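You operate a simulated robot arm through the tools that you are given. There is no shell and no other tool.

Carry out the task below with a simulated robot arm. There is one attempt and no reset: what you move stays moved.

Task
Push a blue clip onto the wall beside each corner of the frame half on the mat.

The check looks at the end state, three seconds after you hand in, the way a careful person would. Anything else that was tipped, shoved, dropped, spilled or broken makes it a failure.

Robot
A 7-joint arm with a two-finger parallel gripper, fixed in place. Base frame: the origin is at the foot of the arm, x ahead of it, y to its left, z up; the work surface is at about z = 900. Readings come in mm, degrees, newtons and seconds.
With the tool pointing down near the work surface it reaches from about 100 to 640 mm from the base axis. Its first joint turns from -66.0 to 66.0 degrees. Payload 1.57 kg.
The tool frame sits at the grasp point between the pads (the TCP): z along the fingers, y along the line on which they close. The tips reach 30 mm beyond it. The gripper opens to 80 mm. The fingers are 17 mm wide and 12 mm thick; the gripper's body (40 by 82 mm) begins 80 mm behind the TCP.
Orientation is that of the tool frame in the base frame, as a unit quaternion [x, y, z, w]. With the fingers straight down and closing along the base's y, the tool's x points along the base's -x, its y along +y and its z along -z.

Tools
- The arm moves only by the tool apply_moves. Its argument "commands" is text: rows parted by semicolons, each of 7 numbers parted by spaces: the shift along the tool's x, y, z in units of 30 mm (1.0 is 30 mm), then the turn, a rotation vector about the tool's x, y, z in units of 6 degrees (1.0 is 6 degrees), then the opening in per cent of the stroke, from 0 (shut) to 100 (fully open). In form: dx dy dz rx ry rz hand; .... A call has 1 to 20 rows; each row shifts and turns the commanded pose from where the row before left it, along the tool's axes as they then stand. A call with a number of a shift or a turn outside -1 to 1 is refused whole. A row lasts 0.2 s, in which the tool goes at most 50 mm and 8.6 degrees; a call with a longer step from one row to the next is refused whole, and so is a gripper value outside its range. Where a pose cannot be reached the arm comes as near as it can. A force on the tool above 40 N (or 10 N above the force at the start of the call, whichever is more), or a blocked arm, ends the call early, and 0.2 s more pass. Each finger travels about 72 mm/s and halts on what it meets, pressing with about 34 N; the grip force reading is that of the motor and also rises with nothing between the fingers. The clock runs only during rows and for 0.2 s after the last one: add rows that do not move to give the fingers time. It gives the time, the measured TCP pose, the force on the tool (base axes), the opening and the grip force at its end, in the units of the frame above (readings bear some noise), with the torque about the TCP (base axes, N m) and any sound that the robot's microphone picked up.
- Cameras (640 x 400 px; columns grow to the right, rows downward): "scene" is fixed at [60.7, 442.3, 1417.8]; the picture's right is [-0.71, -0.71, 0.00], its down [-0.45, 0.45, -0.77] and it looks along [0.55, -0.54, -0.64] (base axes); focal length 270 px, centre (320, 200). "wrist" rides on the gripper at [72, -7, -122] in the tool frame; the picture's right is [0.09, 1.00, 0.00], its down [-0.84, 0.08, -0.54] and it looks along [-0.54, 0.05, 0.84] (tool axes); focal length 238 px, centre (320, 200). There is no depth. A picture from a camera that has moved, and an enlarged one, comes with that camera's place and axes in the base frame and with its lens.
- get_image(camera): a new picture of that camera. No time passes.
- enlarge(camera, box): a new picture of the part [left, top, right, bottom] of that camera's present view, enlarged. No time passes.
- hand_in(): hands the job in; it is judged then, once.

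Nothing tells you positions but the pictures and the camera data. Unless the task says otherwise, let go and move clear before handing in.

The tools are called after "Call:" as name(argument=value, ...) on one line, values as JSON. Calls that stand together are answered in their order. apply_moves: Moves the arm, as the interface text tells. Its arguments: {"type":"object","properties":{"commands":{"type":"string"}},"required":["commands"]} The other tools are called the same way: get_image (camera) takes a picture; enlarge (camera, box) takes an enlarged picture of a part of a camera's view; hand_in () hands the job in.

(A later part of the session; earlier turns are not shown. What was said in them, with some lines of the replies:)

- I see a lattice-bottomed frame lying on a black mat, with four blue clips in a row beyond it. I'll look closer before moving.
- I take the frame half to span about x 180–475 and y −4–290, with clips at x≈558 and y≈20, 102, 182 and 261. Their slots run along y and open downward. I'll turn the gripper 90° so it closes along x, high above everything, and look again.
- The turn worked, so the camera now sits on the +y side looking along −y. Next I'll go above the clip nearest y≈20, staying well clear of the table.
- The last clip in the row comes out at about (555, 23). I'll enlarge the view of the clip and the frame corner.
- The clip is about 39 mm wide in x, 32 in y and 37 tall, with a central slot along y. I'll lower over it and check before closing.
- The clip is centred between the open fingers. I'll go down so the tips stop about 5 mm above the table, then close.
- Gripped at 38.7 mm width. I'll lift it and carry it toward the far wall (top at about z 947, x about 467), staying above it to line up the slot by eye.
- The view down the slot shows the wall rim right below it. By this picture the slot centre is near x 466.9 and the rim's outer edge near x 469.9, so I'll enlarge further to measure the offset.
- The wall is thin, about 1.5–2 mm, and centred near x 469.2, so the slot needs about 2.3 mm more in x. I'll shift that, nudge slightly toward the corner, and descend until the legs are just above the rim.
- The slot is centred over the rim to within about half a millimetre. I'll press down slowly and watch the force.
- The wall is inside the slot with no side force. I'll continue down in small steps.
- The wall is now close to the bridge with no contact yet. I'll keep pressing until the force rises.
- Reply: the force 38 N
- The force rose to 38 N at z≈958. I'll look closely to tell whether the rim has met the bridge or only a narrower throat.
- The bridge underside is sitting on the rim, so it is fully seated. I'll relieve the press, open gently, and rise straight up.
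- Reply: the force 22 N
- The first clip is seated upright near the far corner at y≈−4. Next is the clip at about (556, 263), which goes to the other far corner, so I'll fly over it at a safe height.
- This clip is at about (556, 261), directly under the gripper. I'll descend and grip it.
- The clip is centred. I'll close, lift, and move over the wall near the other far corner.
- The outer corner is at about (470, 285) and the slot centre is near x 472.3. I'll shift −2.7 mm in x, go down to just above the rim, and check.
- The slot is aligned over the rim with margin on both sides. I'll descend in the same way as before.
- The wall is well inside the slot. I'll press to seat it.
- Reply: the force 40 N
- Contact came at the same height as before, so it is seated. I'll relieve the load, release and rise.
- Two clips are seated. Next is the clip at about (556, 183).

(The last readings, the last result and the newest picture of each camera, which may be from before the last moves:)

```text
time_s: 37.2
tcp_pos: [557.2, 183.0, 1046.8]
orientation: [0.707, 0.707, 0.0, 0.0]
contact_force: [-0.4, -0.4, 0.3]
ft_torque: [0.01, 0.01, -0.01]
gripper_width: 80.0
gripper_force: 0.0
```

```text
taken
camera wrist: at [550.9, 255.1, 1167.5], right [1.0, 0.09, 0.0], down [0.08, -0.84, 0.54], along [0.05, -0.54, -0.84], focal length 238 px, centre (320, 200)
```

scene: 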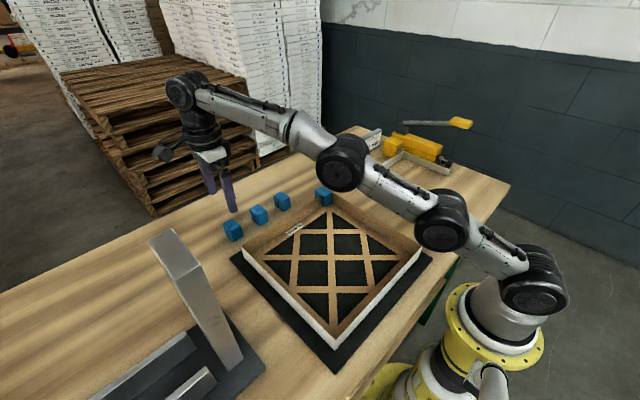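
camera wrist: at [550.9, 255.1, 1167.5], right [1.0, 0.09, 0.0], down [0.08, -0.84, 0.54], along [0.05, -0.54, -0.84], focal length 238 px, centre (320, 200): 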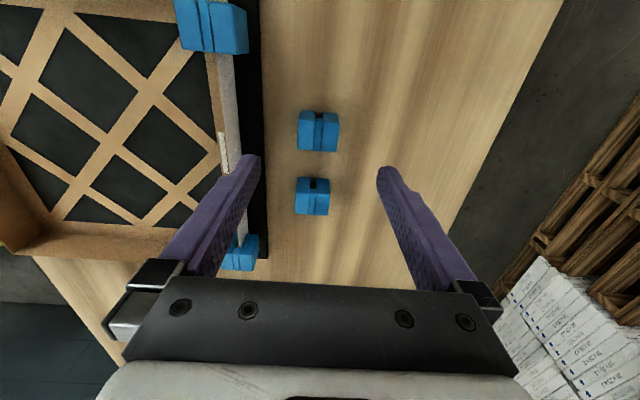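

It is aligned the same way as the last one. I'll descend, grip it and lift.

Call:
apply_moves(commands="-0.05 -0.03 0.7 0 0 0 100;0 0 0.7 0 0 0 100;0 0 0.7 0 0 0 100;0 0 0.7 0 0 0 100;0 0 0.5 0 0 0 100;0 0 0.37 0 0 0 100;0 0 0 0 0 0 100;0 0 0 0 0 0 100")

Call:
enlarge(camera="wrist", box=[200, 100, 440, 250])

```text
time_s: 39.0
tcp_pos: [556.2, 180.9, 933.7]
orientation: [0.707, 0.707, 0.0, -0.001]
contact_force: [0.7, -0.1, 0.4]
ft_torque: [0.01, -0.01, 0.03]
gripper_width: 80.0
gripper_force: 0.0
```

```text
2.67 times, centred on (320, 175) of wrist
camera zoom: at [549.9, 253.3, 1056.3], right [1.0, 0.09, 0.0], down [0.08, -0.84, 0.54], along [0.05, -0.54, -0.84], focal length 636 px, centre (320, 267)
```

zoom: 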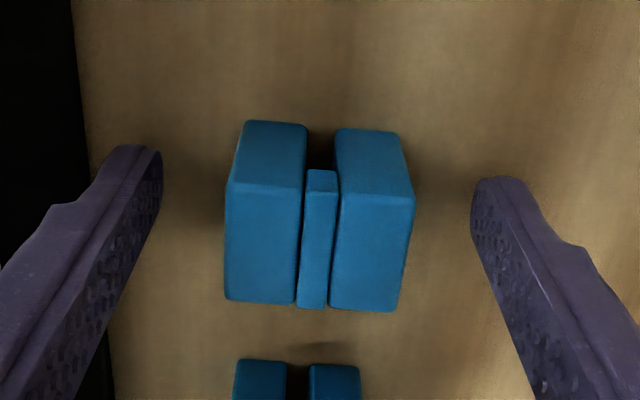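

The clip is centred, so I'll close and lift it, then carry it high across the frame toward the near-left corner.

Call:
apply_moves(commands="0 0 -0.05 0 0 0 100;0 0 0 0 0 0 0;0 0 0 0 0 0 0;0 0 0 0 0 0 0;0 0 0 0 0 0 0;0 0 -0.7 0 0 0 0;0 0 -0.7 0 0 0 0;0 0 -0.7 0 0 0 0;0 0 -0.7 0 0 0 0;0 0 -0.7 0 0 0 0;0 0 0 0 0 0 0;0 0 0 0 0 0 0")

Call:
apply_moves(commands="0.186 -0.85 0 0 0 0 0;0.186 -0.85 0 0 0 0 0;0.186 -0.85 0 0 0 0 0;0.186 -0.85 0 0 0 0 0;0.186 -0.85 0 0 0 0 0;0.186 -0.85 0 0 0 0 0;0.186 -0.85 0 0 0 0 0;0.186 -0.85 0 0 0 0 0;0.186 -0.85 0 0 0 0 0;0.186 -0.85 0 0 0 0 0;0.186 -0.85 0 0 0 0 0;0.186 -0.85 0 0 0 0 0;0.186 -0.85 0 0 0 0 0;0.186 -0.85 0 0 0 0 0;0 0 0 0 0 0 0;0 0 0 0 0 0 0;0 0 0 0 0 0 0")

Call:
get_image(camera="wrist")

Call:
get_image(camera="scene")

```text
time_s: 41.6
tcp_pos: [555.0, 180.1, 1042.3]
orientation: [0.707, 0.707, 0.0, 0.0]
contact_force: [-0.2, -0.5, -0.3]
ft_torque: [0.02, -0.02, 0.01]
gripper_width: 38.7
gripper_force: 33.7
```

```text
time_s: 45.2
tcp_pos: [198.3, 258.1, 1040.9]
orientation: [0.707, 0.707, 0.0, 0.0]
contact_force: [0.9, 0.1, -0.5]
ft_torque: [0.0, 0.0, 0.0]
gripper_width: 38.6
gripper_force: 33.9
```

```text
taken
camera wrist: at [192.6, 331.9, 1162.7], right [1.0, 0.09, 0.0], down [0.08, -0.84, 0.54], along [0.05, -0.54, -0.84], focal length 238 px, centre (320, 200)
```

wrist: 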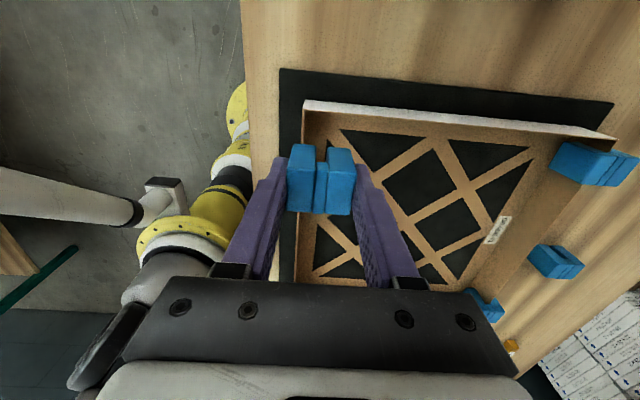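

```text
taken
```

scene: 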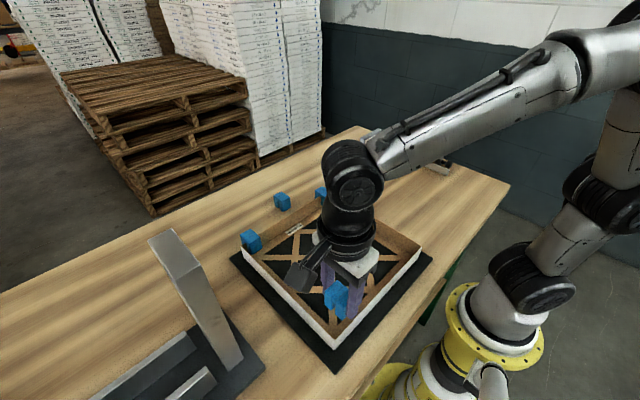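

I'm above the near-left corner. I'll measure the near wall against the slot.

Call:
enlarge(camera="wrist", box=[280, 85, 376, 145])

Call:
enlarge(camera="wrist", box=[280, 120, 376, 180])

```text
6.67 times, centred on (328, 115) of wrist
camera zoom: at [192.6, 331.9, 1162.7], right [1.0, 0.09, 0.0], down [0.08, -0.84, 0.54], along [0.05, -0.54, -0.84], focal length 1589 px, centre (267, 767)
```

zoom: 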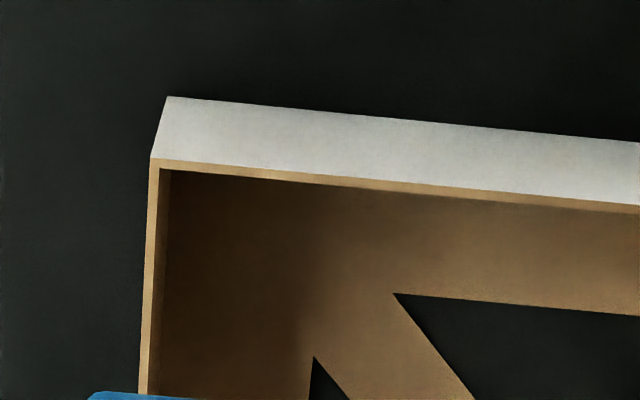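

```text
6.67 times, centred on (328, 150) of wrist
camera zoom: at [192.6, 331.9, 1162.7], right [1.0, 0.09, 0.0], down [0.08, -0.84, 0.54], along [0.05, -0.54, -0.84], focal length 1589 px, centre (267, 533)
```

zoom: 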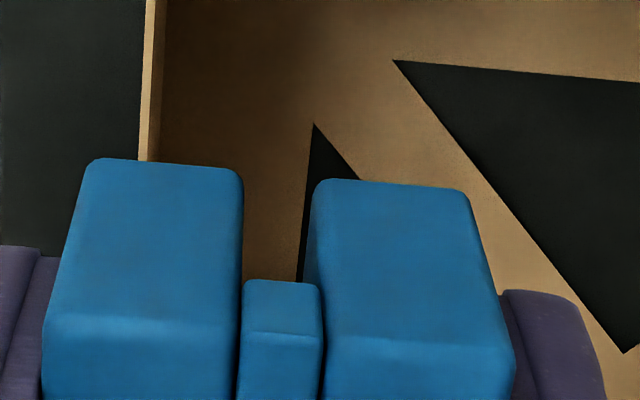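

The near wall's centre is at about x 182.0 and the slot centre is at 198.6. I'll shift −16.6 mm in x and lower to just above the rim.

Call:
apply_moves(commands="0 -0.3 0 0 0 0 0;0 -0.253 0 0 0 0 0;0 0 0.4 0 0 0 0;0 0 0.4 0 0 0 0;0 0 0.4 0 0 0 0;0 0 0.4 0 0 0 0;0 0 0.1 0 0 0 0;0 0 0 0 0 0 0;0 0 0 0 0 0 0;0 0 0 0 0 0 0")

Call:
enlarge(camera="wrist", box=[280, 110, 376, 170])

Call:
enlarge(camera="scene", box=[290, 280, 386, 340])

```text
time_s: 47.4
tcp_pos: [181.7, 257.4, 989.7]
orientation: [0.707, 0.707, 0.0, 0.0]
contact_force: [0.3, 0.4, 0.0]
ft_torque: [-0.01, -0.01, 0.04]
gripper_width: 38.8
gripper_force: 34.1
```

```text
6.67 times, centred on (328, 140) of wrist
camera zoom: at [176.1, 331.7, 1111.6], right [1.0, 0.09, 0.0], down [0.08, -0.84, 0.54], along [0.05, -0.54, -0.84], focal length 1589 px, centre (267, 600)
```

zoom: 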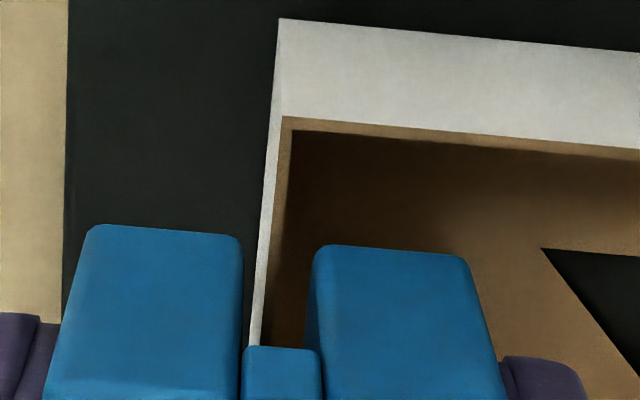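

```text
6.67 times, centred on (338, 310) of scene
camera zoom: at [60.7, 442.3, 1417.8], right [-0.71, -0.71, 0.0], down [-0.45, 0.45, -0.77], along [0.55, -0.54, -0.64], focal length 1797 px, centre (200, -533)
```

zoom: 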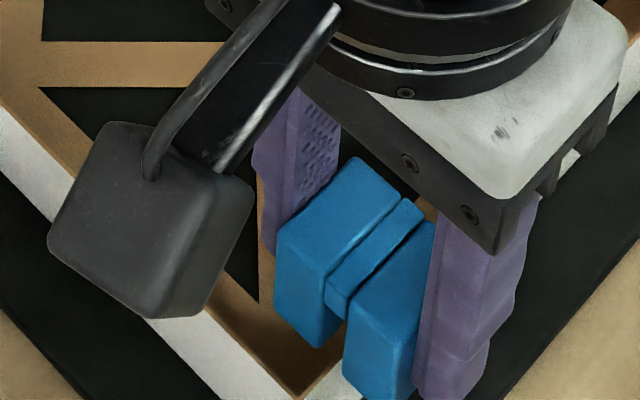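

The rim lies within the slot. I'll descend and press in the same pattern.

Call:
apply_moves(commands="0 0 0.2 0 0 0 0;0 0 0.2 0 0 0 0;0 0 0.2 0 0 0 0;0 0 0.1 0 0 0 0;0 0 0.1 0 0 0 0;0 0 0.1 0 0 0 0;0 0 0 0 0 0 0;0 0 0 0 0 0 0")

Call:
enlarge(camera="wrist", box=[280, 110, 376, 170])

Call:
enlarge(camera="scene", box=[290, 290, 386, 350])

```text
time_s: 49.2
tcp_pos: [181.8, 258.5, 963.6]
orientation: [0.707, 0.707, 0.0, 0.0]
contact_force: [0.0, 0.1, 0.5]
ft_torque: [0.0, 0.0, -0.01]
gripper_width: 38.5
gripper_force: 34.5
```

```text
6.67 times, centred on (328, 140) of wrist
camera zoom: at [175.7, 332.1, 1085.1], right [1.0, 0.09, 0.0], down [0.08, -0.84, 0.54], along [0.05, -0.54, -0.84], focal length 1589 px, centre (267, 600)
```

zoom: 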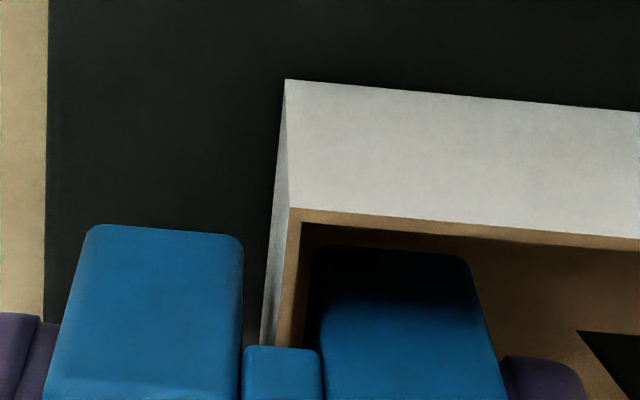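

```text
6.67 times, centred on (338, 320) of scene
camera zoom: at [60.7, 442.3, 1417.8], right [-0.71, -0.71, 0.0], down [-0.45, 0.45, -0.77], along [0.55, -0.54, -0.64], focal length 1797 px, centre (200, -600)
```

zoom: 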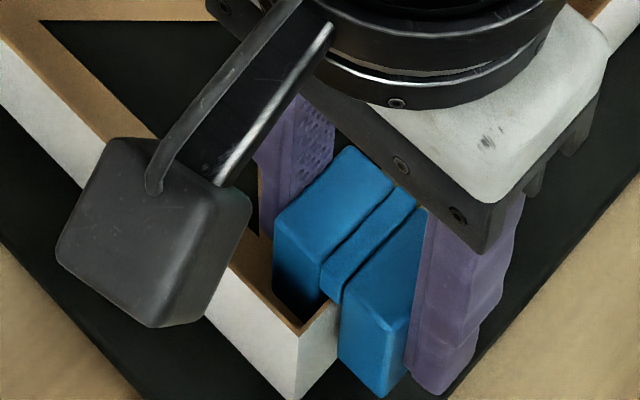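

The wall is in the slot and centred. Now I'll press to seat it, ease off, and release.

Call:
apply_moves(commands="0 0 0.1 0 0 0 0;0 0 0.1 0 0 0 0;0 0 0.07 0 0 0 0;0 0 0.07 0 0 0 0;0 0 0 0 0 0 0")

Call:
enlarge(camera="scene", box=[290, 290, 386, 350])

```text
time_s: 50.1
tcp_pos: [182.8, 261.0, 959.7]
orientation: [0.707, 0.707, 0.005, -0.001]
contact_force: [-0.7, -0.8, 7.4]
ft_torque: [-0.07, 0.0, 0.01]
gripper_width: 38.6
gripper_force: 34.3
stopped in row 4: the force on the tool passed its limit at 44 N (the readings are from after the stop); the commanded pose is now the measured one
```

```text
6.67 times, centred on (338, 320) of scene
camera zoom: at [60.6, 442.2, 1417.8], right [-0.71, -0.71, 0.0], down [-0.45, 0.45, -0.77], along [0.55, -0.54, -0.64], focal length 1797 px, centre (200, -600)
```

zoom: 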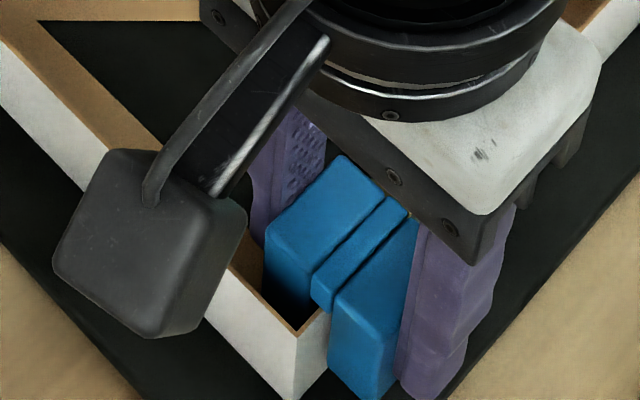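

It hit the seat at 44 N and the arm stopped by itself, now resting lightly. I'll release and rise.

Call:
apply_moves(commands="0 0 0 0 0 0 0;0 0 0 0 0 0 55;0 0 0 0 0 0 65;0 0 0 0 0 0 75;0 0 0 0 0 0 75;0 0 -0.3 0 0 0 75;0 0 -0.5 0 0 0 75;0 0 -0.7 0 0 0 75;0 0 -0.7 0 0 0 75;0 0 -0.7 0 0 0 75;0 0 0 0 0 0 75;0 0 0 0 0 0 75")

Call:
get_image(camera="wrist")

Call:
enlarge(camera="scene", box=[290, 290, 386, 350])

Call:
get_image(camera="scene")

```text
time_s: 52.7
tcp_pos: [181.6, 260.3, 1046.1]
orientation: [0.707, 0.707, 0.005, -0.001]
contact_force: [-0.4, 0.0, 0.0]
ft_torque: [0.01, 0.02, -0.02]
gripper_width: 60.3
gripper_force: 0.1
```

```text
taken
camera wrist: at [174.9, 332.3, 1167.8], right [1.0, 0.09, 0.01], down [0.07, -0.84, 0.54], along [0.05, -0.53, -0.84], focal length 238 px, centre (320, 200)
```

wrist: 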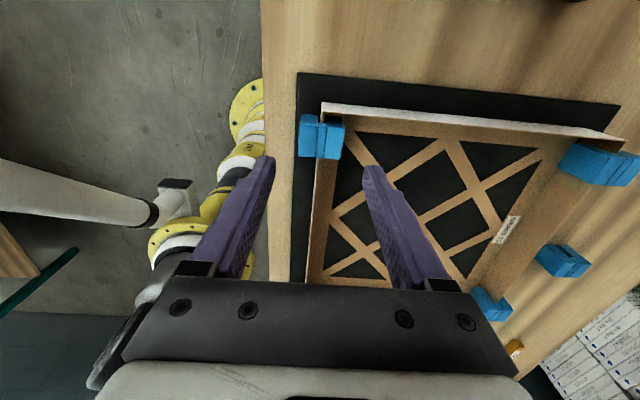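

```text
6.67 times, centred on (338, 320) of scene
camera zoom: at [60.7, 442.3, 1417.8], right [-0.71, -0.71, 0.0], down [-0.45, 0.45, -0.77], along [0.55, -0.54, -0.64], focal length 1797 px, centre (200, -600)
```

zoom: 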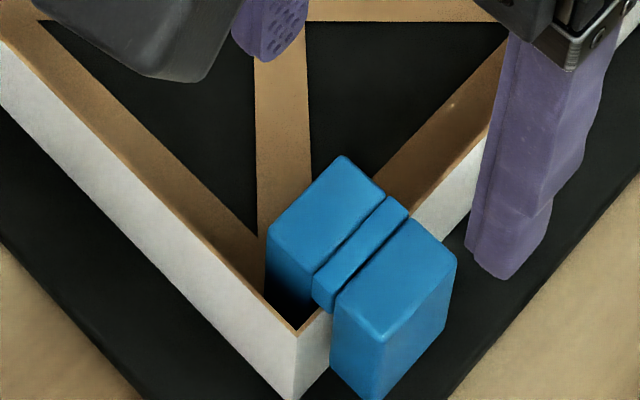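

```text
taken
```

scene: 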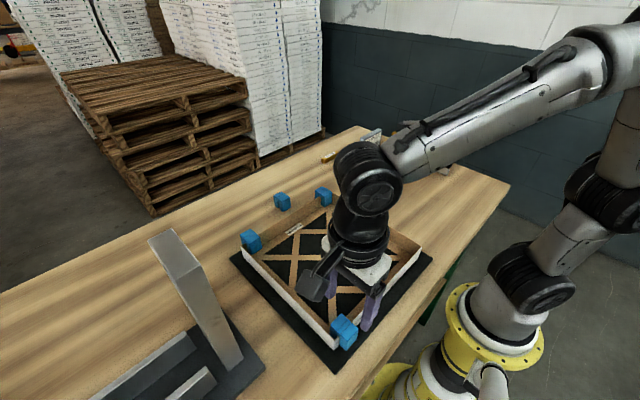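

Three clips are done, and the third sits properly on the near wall without the frame having shifted. I'll correct the small tool tilt and go fetch the last clip at about (556, 102).

Call:
apply_moves(commands="0 0 0 0.055 -0.08 0 100;-0.352 0.832 0 0 0 0 100;-0.352 0.832 0 0 0 0 100;-0.352 0.832 0 0 0 0 100;-0.352 0.832 0 0 0 0 100;-0.352 0.832 0 0 0 0 100;-0.352 0.832 0 0 0 0 100;-0.352 0.832 0 0 0 0 100;-0.352 0.832 0 0 0 0 100;-0.352 0.832 0 0 0 0 100;-0.352 0.832 0 0 0 0 100;-0.352 0.832 0 0 0 0 100;-0.352 0.832 0 0 0 0 100;-0.352 0.832 0 0 0 0 100;-0.352 0.832 0 0 0 0 100;-0.352 0.832 0 0 0 0 100;0 0 0 0 0 0 100;0 0 0 0 0 0 100")

Call:
get_image(camera="wrist")

```text
time_s: 56.5
tcp_pos: [557.7, 101.2, 1044.4]
orientation: [0.707, 0.707, -0.002, 0.0]
contact_force: [-0.7, 0.0, 0.3]
ft_torque: [-0.01, 0.02, 0.0]
gripper_width: 80.1
gripper_force: 0.1
```

```text
taken
camera wrist: at [552.0, 174.2, 1166.7], right [1.0, 0.09, 0.0], down [0.08, -0.84, 0.54], along [0.05, -0.54, -0.84], focal length 238 px, centre (320, 200)
```

wrist: 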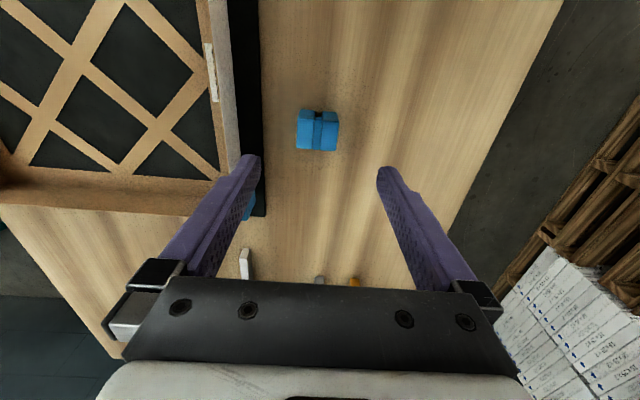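

The last clip is right under the gripper. I'll descend and check before closing.

Call:
apply_moves(commands="-0.03 -0.05 0.7 0 0 0 100;0 0 0.7 0 0 0 100;0 0 0.7 0 0 0 100;0 0 0.7 0 0 0 100;0 0 0.5 0 0 0 100;0 0 0.28 0 0 0 100;0 0 0 0 0 0 100;0 0 0 0 0 0 100")

Call:
enlarge(camera="wrist", box=[200, 100, 440, 250])

```text
time_s: 58.3
tcp_pos: [555.6, 101.0, 938.1]
orientation: [0.707, 0.707, -0.001, 0.001]
contact_force: [0.4, 0.4, -0.5]
ft_torque: [-0.01, 0.02, -0.02]
gripper_width: 79.9
gripper_force: 0.0
```

```text
2.67 times, centred on (320, 175) of wrist
camera zoom: at [549.7, 173.3, 1058.8], right [1.0, 0.09, 0.0], down [0.08, -0.84, 0.54], along [0.05, -0.54, -0.84], focal length 636 px, centre (320, 267)
```

zoom: 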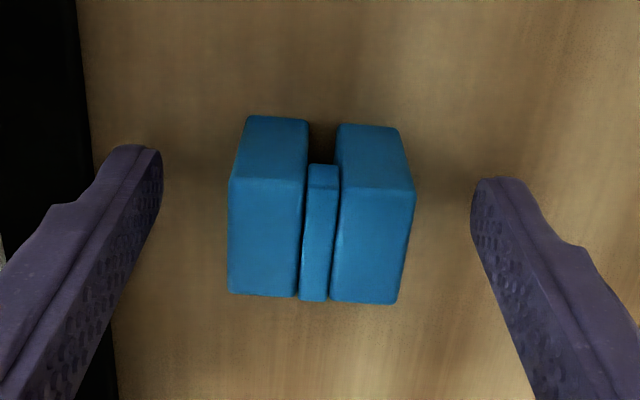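

The last clip is centred, so I'll grip it, lift it and carry it toward the near-right corner.

Call:
apply_moves(commands="0 0 0 0 0 0 0;0 0 0 0 0 0 0;0 0 0 0 0 0 0;0 0 0 0 0 0 0;0 0 -0.7 0 0 0 0;0 0 -0.7 0 0 0 0;0 0 -0.7 0 0 0 0;0 0 -0.7 0 0 0 0;0 0 -0.7 0 0 0 0;0 0 0 0 0 0 0;0 0 0 0 0 0 0")

Call:
apply_moves(commands="-0.186 -0.85 0 0 0 0 0;-0.186 -0.85 0 0 0 0 0;-0.186 -0.85 0 0 0 0 0;-0.186 -0.85 0 0 0 0 0;-0.186 -0.85 0 0 0 0 0;-0.186 -0.85 0 0 0 0 0;-0.186 -0.85 0 0 0 0 0;-0.186 -0.85 0 0 0 0 0;-0.186 -0.85 0 0 0 0 0;-0.186 -0.85 0 0 0 0 0;-0.186 -0.85 0 0 0 0 0;-0.186 -0.85 0 0 0 0 0;-0.186 -0.85 0 0 0 0 0;-0.186 -0.85 0 0 0 0 0;0 0 0 0 0 0 0;0 0 0 0 0 0 0;0 0 0 0 0 0 0")

Call:
get_image(camera="wrist")

Call:
get_image(camera="scene")

Call:
enlarge(camera="wrist", box=[280, 120, 376, 180])

```text
time_s: 60.7
tcp_pos: [555.0, 99.7, 1041.7]
orientation: [0.707, 0.708, -0.002, 0.001]
contact_force: [0.3, -0.2, -0.1]
ft_torque: [0.01, 0.0, -0.03]
gripper_width: 38.7
gripper_force: 34.0
```

```text
time_s: 64.3
tcp_pos: [198.4, 21.0, 1044.0]
orientation: [0.707, 0.707, -0.001, 0.0]
contact_force: [0.6, -0.4, -0.3]
ft_torque: [0.02, 0.0, 0.0]
gripper_width: 38.6
gripper_force: 34.1
```

```text
taken
camera wrist: at [192.8, 95.3, 1165.3], right [1.0, 0.09, 0.0], down [0.08, -0.84, 0.54], along [0.05, -0.54, -0.84], focal length 238 px, centre (320, 200)
```

wrist: 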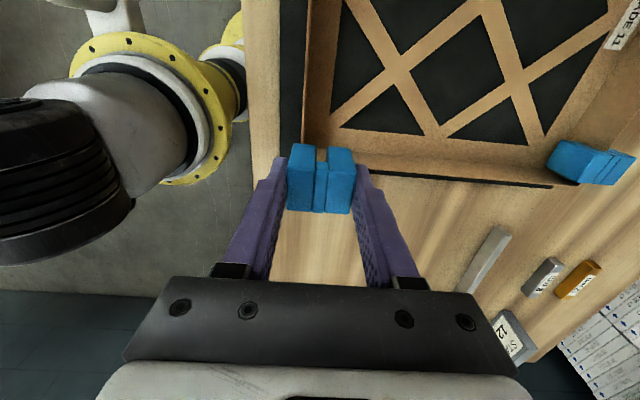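

```text
taken
```

scene: 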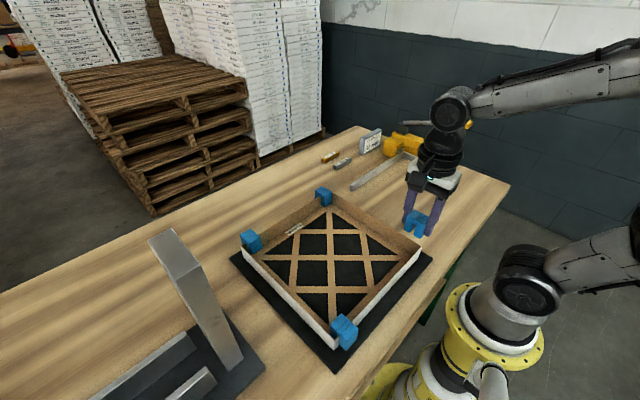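

```text
6.67 times, centred on (328, 150) of wrist
camera zoom: at [192.8, 95.3, 1165.3], right [1.0, 0.09, 0.0], down [0.08, -0.84, 0.54], along [0.05, -0.54, -0.84], focal length 1589 px, centre (267, 533)
```

zoom: 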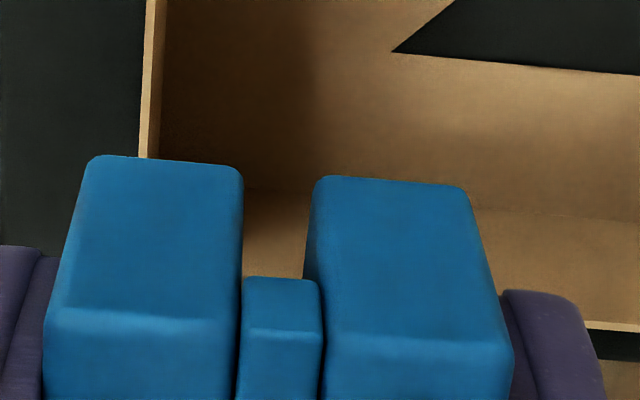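

The wall's outer edge is at x≈181.4 and the slot centre is near 198.8, the same offset as at the other near corner. I'll apply the same shift and lower to just above the rim.

Call:
apply_moves(commands="0.05 -0.3 0 0 0 0 0;0 -0.255 0 0 0 0 0;0 0 0.4 0 0 0 0;0 0 0.4 0 0 0 0;0 0 0.4 0 0 0 0;0 0 0.4 0 0 0 0;0 0 0.2 0 0 0 0;0 0 0 0 0 0 0;0 0 0 0 0 0 0;0 0 0 0 0 0 0")

Call:
enlarge(camera="wrist", box=[280, 110, 376, 170])

Call:
enlarge(camera="scene", box=[370, 200, 466, 260])

```text
time_s: 66.5
tcp_pos: [182.5, 22.8, 988.9]
orientation: [0.707, 0.708, -0.001, 0.0]
contact_force: [-0.2, -0.9, -0.6]
ft_torque: [0.01, -0.06, 0.03]
gripper_width: 38.7
gripper_force: 33.5
```

```text
6.67 times, centred on (328, 140) of wrist
camera zoom: at [176.0, 96.7, 1110.9], right [1.0, 0.09, 0.0], down [0.08, -0.84, 0.54], along [0.05, -0.54, -0.84], focal length 1589 px, centre (267, 600)
```

zoom: 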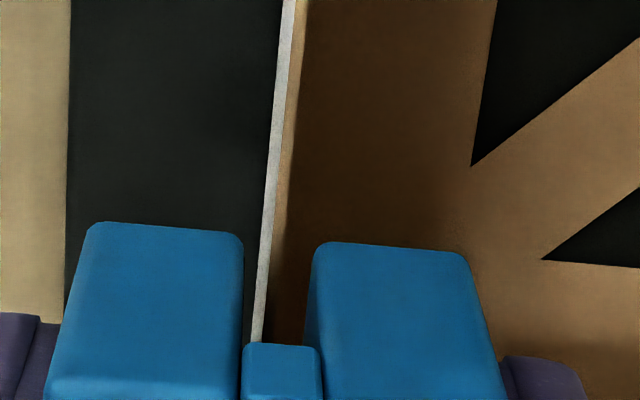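

```text
6.67 times, centred on (418, 230) of scene
camera zoom: at [60.7, 442.3, 1417.8], right [-0.71, -0.71, 0.0], down [-0.45, 0.45, -0.77], along [0.55, -0.54, -0.64], focal length 1797 px, centre (-333, 0)
```

zoom: 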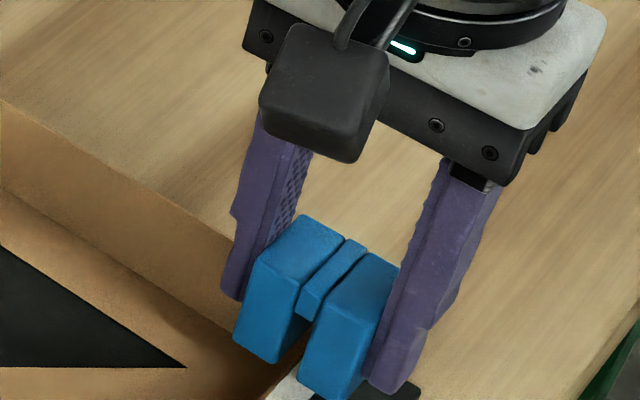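

The alignment matches the previous corner. I'll descend with the same pattern.

Call:
apply_moves(commands="0 0 0.2 0 0 0 0;0 0 0.2 0 0 0 0;0 0 0.2 0 0 0 0;0 0 0.1 0 0 0 0;0 0 0.1 0 0 0 0;0 0 0.1 0 0 0 0;0 0 0 0 0 0 0;0 0 0 0 0 0 0")

Call:
enlarge(camera="wrist", box=[280, 110, 376, 170])

Call:
enlarge(camera="scene", box=[370, 210, 466, 270])

```text
time_s: 68.3
tcp_pos: [181.7, 23.6, 961.9]
orientation: [0.707, 0.707, -0.002, 0.0]
contact_force: [0.4, -0.1, 0.1]
ft_torque: [0.0, 0.02, 0.04]
gripper_width: 38.8
gripper_force: 33.1
```

```text
6.67 times, centred on (328, 140) of wrist
camera zoom: at [175.8, 96.3, 1083.7], right [1.0, 0.09, 0.0], down [0.08, -0.84, 0.54], along [0.05, -0.54, -0.84], focal length 1589 px, centre (267, 600)
```

zoom: 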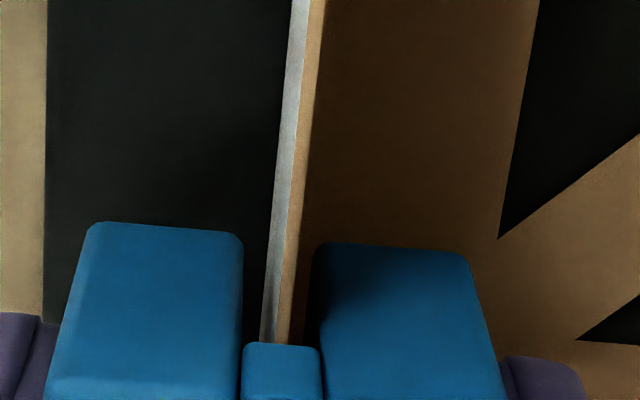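

```text
6.67 times, centred on (418, 240) of scene
camera zoom: at [60.7, 442.3, 1417.8], right [-0.71, -0.71, 0.0], down [-0.45, 0.45, -0.77], along [0.55, -0.54, -0.64], focal length 1797 px, centre (-333, -67)
```

zoom: 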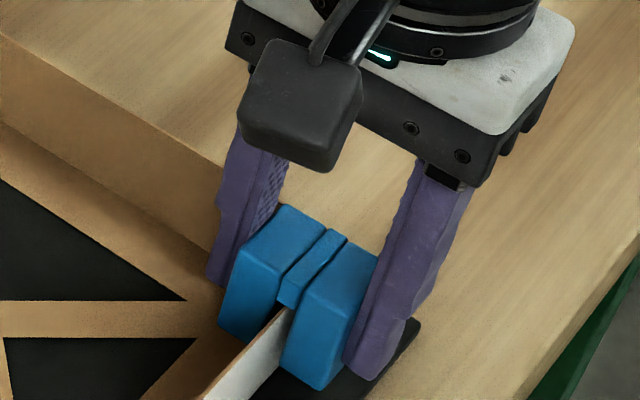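

The wall is in the slot again. I'll press a little more gently this time.

Call:
apply_moves(commands="0 0 0.1 0 0 0 0;0 0 0.1 0 0 0 0;0 0 0.05 0 0 0 0;0 0 0.04 0 0 0 0;0 0 0 0 0 0 0")

Call:
enlarge(camera="scene", box=[386, 220, 450, 260])

```text
time_s: 69.0
tcp_pos: [183.5, 22.6, 958.9]
orientation: [0.707, 0.707, 0.002, 0.003]
contact_force: [-2.7, -0.4, 9.0]
ft_torque: [-0.01, 0.02, -0.01]
gripper_width: 38.7
gripper_force: 33.5
stopped in row 3: the force on the tool passed its limit at 43 N (the readings are from after the stop); the commanded pose is now the measured one
```

```text
10.00 times, centred on (418, 240) of scene
camera zoom: at [60.6, 442.3, 1417.8], right [-0.71, -0.71, 0.0], down [-0.45, 0.45, -0.77], along [0.55, -0.54, -0.64], focal length 2696 px, centre (-660, -200)
```

zoom: 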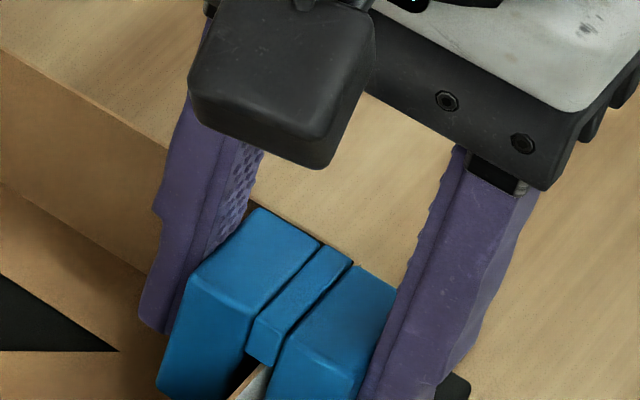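

The force passed 43 N at the same height as the others, and the bridge rests on the rim. I'll release and rise.

Call:
apply_moves(commands="0 0 0 0 0 0 0;0 0 0 0 0 0 55;0 0 0 0 0 0 65;0 0 0 0 0 0 75;0 0 0 0 0 0 75;0 0 -0.3 0 0 0 75;0 0 -0.5 0 0 0 75;0 0 -0.7 0 0 0 75;0 0 -0.7 0 0 0 75;0 0 -0.7 0 0 0 75;0 0 0 0 0 0 75;0 0 0 0 0 0 75")

Call:
get_image(camera="wrist")

Call:
enlarge(camera="scene", box=[370, 210, 466, 270])

Call:
get_image(camera="scene")

```text
time_s: 71.6
tcp_pos: [182.3, 22.9, 1046.0]
orientation: [0.707, 0.707, 0.0, 0.003]
contact_force: [-0.2, -0.6, 0.4]
ft_torque: [0.01, 0.03, 0.03]
gripper_width: 59.9
gripper_force: 0.1
```

```text
taken
camera wrist: at [176.1, 96.4, 1167.5], right [1.0, 0.09, 0.0], down [0.08, -0.84, 0.54], along [0.05, -0.54, -0.84], focal length 238 px, centre (320, 200)
```

wrist: 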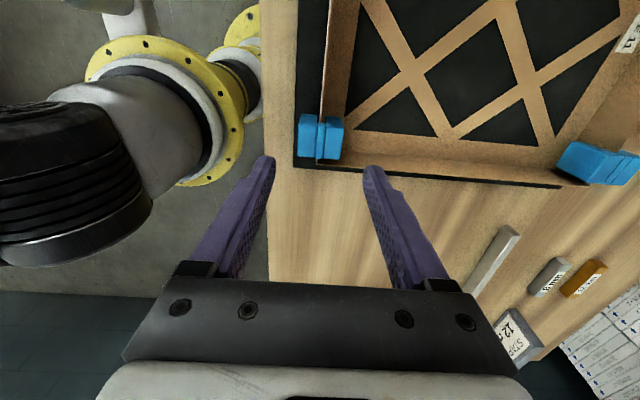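

```text
6.67 times, centred on (418, 240) of scene
camera zoom: at [60.7, 442.3, 1417.8], right [-0.71, -0.71, 0.0], down [-0.45, 0.45, -0.77], along [0.55, -0.54, -0.64], focal length 1797 px, centre (-333, -67)
```

zoom: 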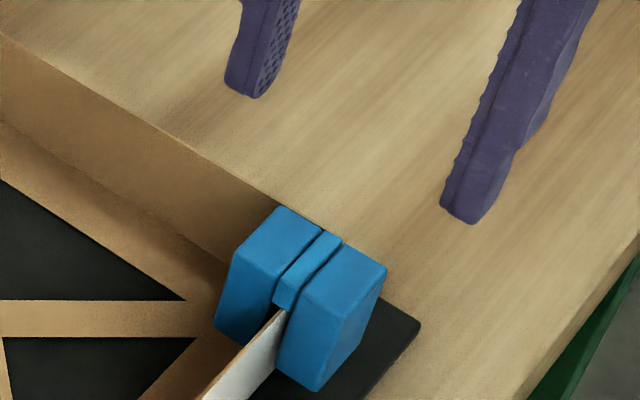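

```text
taken
```

scene: 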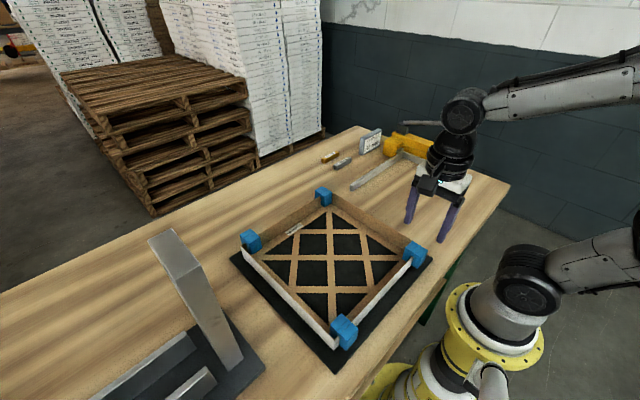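

All four clips are on. I'll raise the arm clear and check each one, along with the frame's position.

Call:
apply_moves(commands="0 0 -0.8 0 0 0 75;0 0 -0.8 0 0 0 75;0 0.5 -0.8 0 0 0 75;0 0.5 -0.8 0 0 0 75;0 0 0 0 0 0 75;0 0 0 0 0 0 75")

Call:
enlarge(camera="scene", box=[210, 160, 450, 310])

Call:
enlarge(camera="scene", box=[312, 300, 376, 340])

Call:
enlarge(camera="scene", box=[388, 230, 452, 270])

Call:
enlarge(camera="scene", box=[228, 220, 292, 260])

Call:
enlarge(camera="scene", box=[292, 176, 356, 216])

Call:
get_image(camera="wrist")

```text
time_s: 73.0
tcp_pos: [212.9, 23.5, 1142.4]
orientation: [0.707, 0.707, 0.001, 0.002]
contact_force: [-0.5, -0.8, -0.2]
ft_torque: [0.02, 0.0, -0.01]
gripper_width: 59.8
gripper_force: 0.0
```

```text
2.67 times, centred on (330, 235) of scene
camera zoom: at [60.7, 442.3, 1417.8], right [-0.71, -0.71, 0.0], down [-0.45, 0.45, -0.77], along [0.55, -0.54, -0.64], focal length 719 px, centre (293, 107)
```

zoom: 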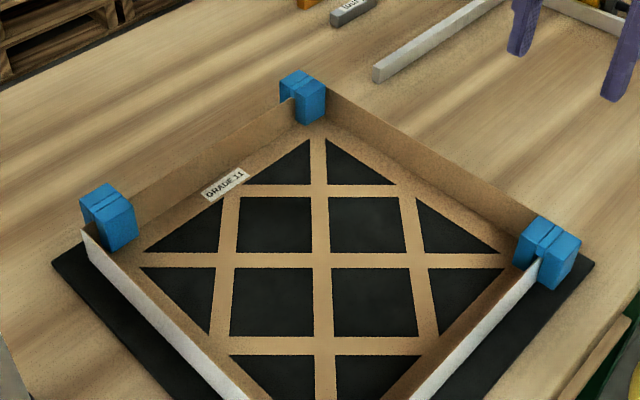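

```text
10.00 times, centred on (344, 320) of scene
camera zoom: at [60.7, 442.3, 1417.8], right [-0.71, -0.71, 0.0], down [-0.45, 0.45, -0.77], along [0.55, -0.54, -0.64], focal length 2696 px, centre (80, -1000)
```

zoom: 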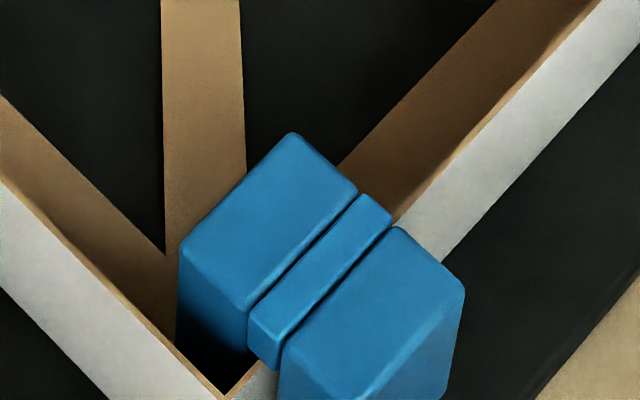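

```text
10.00 times, centred on (420, 250) of scene
camera zoom: at [60.7, 442.3, 1417.8], right [-0.71, -0.71, 0.0], down [-0.45, 0.45, -0.77], along [0.55, -0.54, -0.64], focal length 2696 px, centre (-680, -300)
```

zoom: 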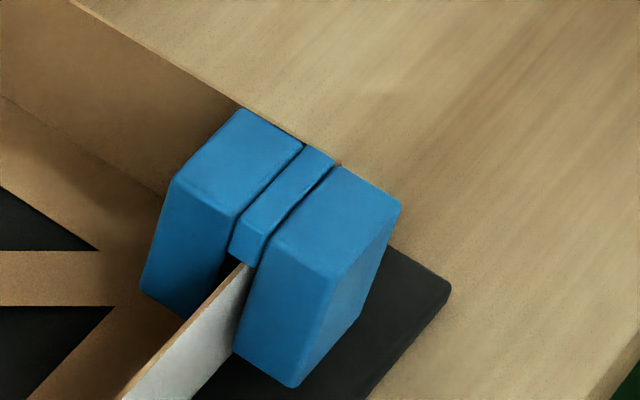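

```text
10.00 times, centred on (260, 240) of scene
camera zoom: at [60.7, 442.3, 1417.8], right [-0.71, -0.71, 0.0], down [-0.45, 0.45, -0.77], along [0.55, -0.54, -0.64], focal length 2696 px, centre (920, -200)
```

zoom: 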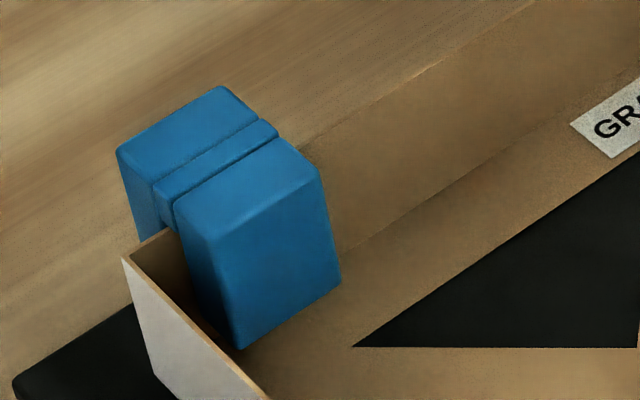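

```text
10.00 times, centred on (324, 196) of scene
camera zoom: at [60.7, 442.3, 1417.8], right [-0.71, -0.71, 0.0], down [-0.45, 0.45, -0.77], along [0.55, -0.54, -0.64], focal length 2696 px, centre (280, 240)
```

zoom: 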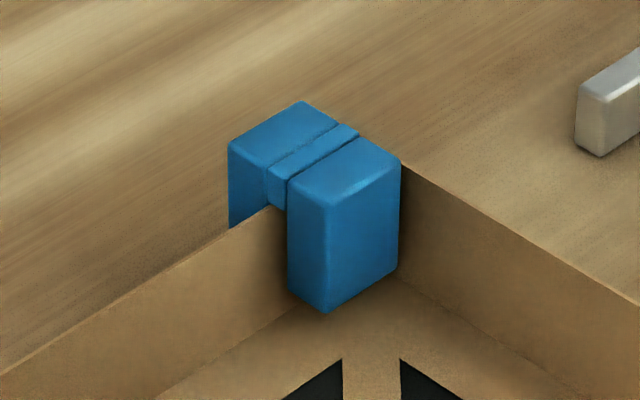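

```text
taken
camera wrist: at [205.9, 96.4, 1263.4], right [1.0, 0.09, 0.0], down [0.08, -0.84, 0.54], along [0.05, -0.54, -0.84], focal length 238 px, centre (320, 200)
```

wrist: 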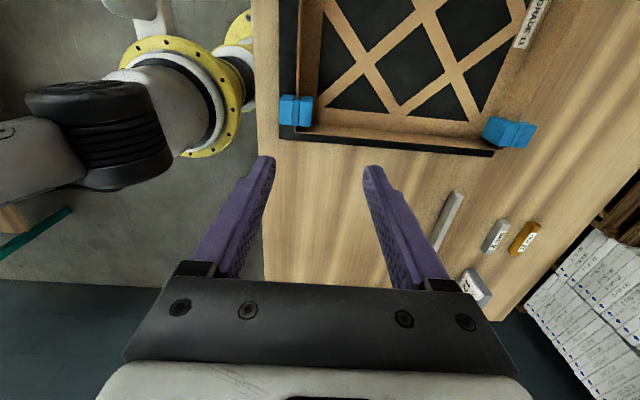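

All four clips sit upright and fully seated on the wall, one beside each corner. The frame lies where it started, nothing else was touched, and the gripper is open and clear, so I'm handing in.

Call:
hand_in()

```text
The job is handed in.
```

All four blue clips are on the wall of the frame half on the mat, one beside each corner, and the job is handed in. I don't have the checker's result.

- **Placement:** two clips are on the far wall and two on the near wall, each centred roughly 25 to 30 mm from its corner. In the last pictures all four stand upright with the bridge resting on the rim.
- **Pressing force:** each clip met firm resistance at about 40 N at nearly the same height. On both near-wall clips the arm hit its force limit and stopped by itself (43–44 N).
- **Everything else:** the frame looks the same as in the starting pictures, and nothing else on the bench looks touched. The gripper was open and well clear before I handed in.
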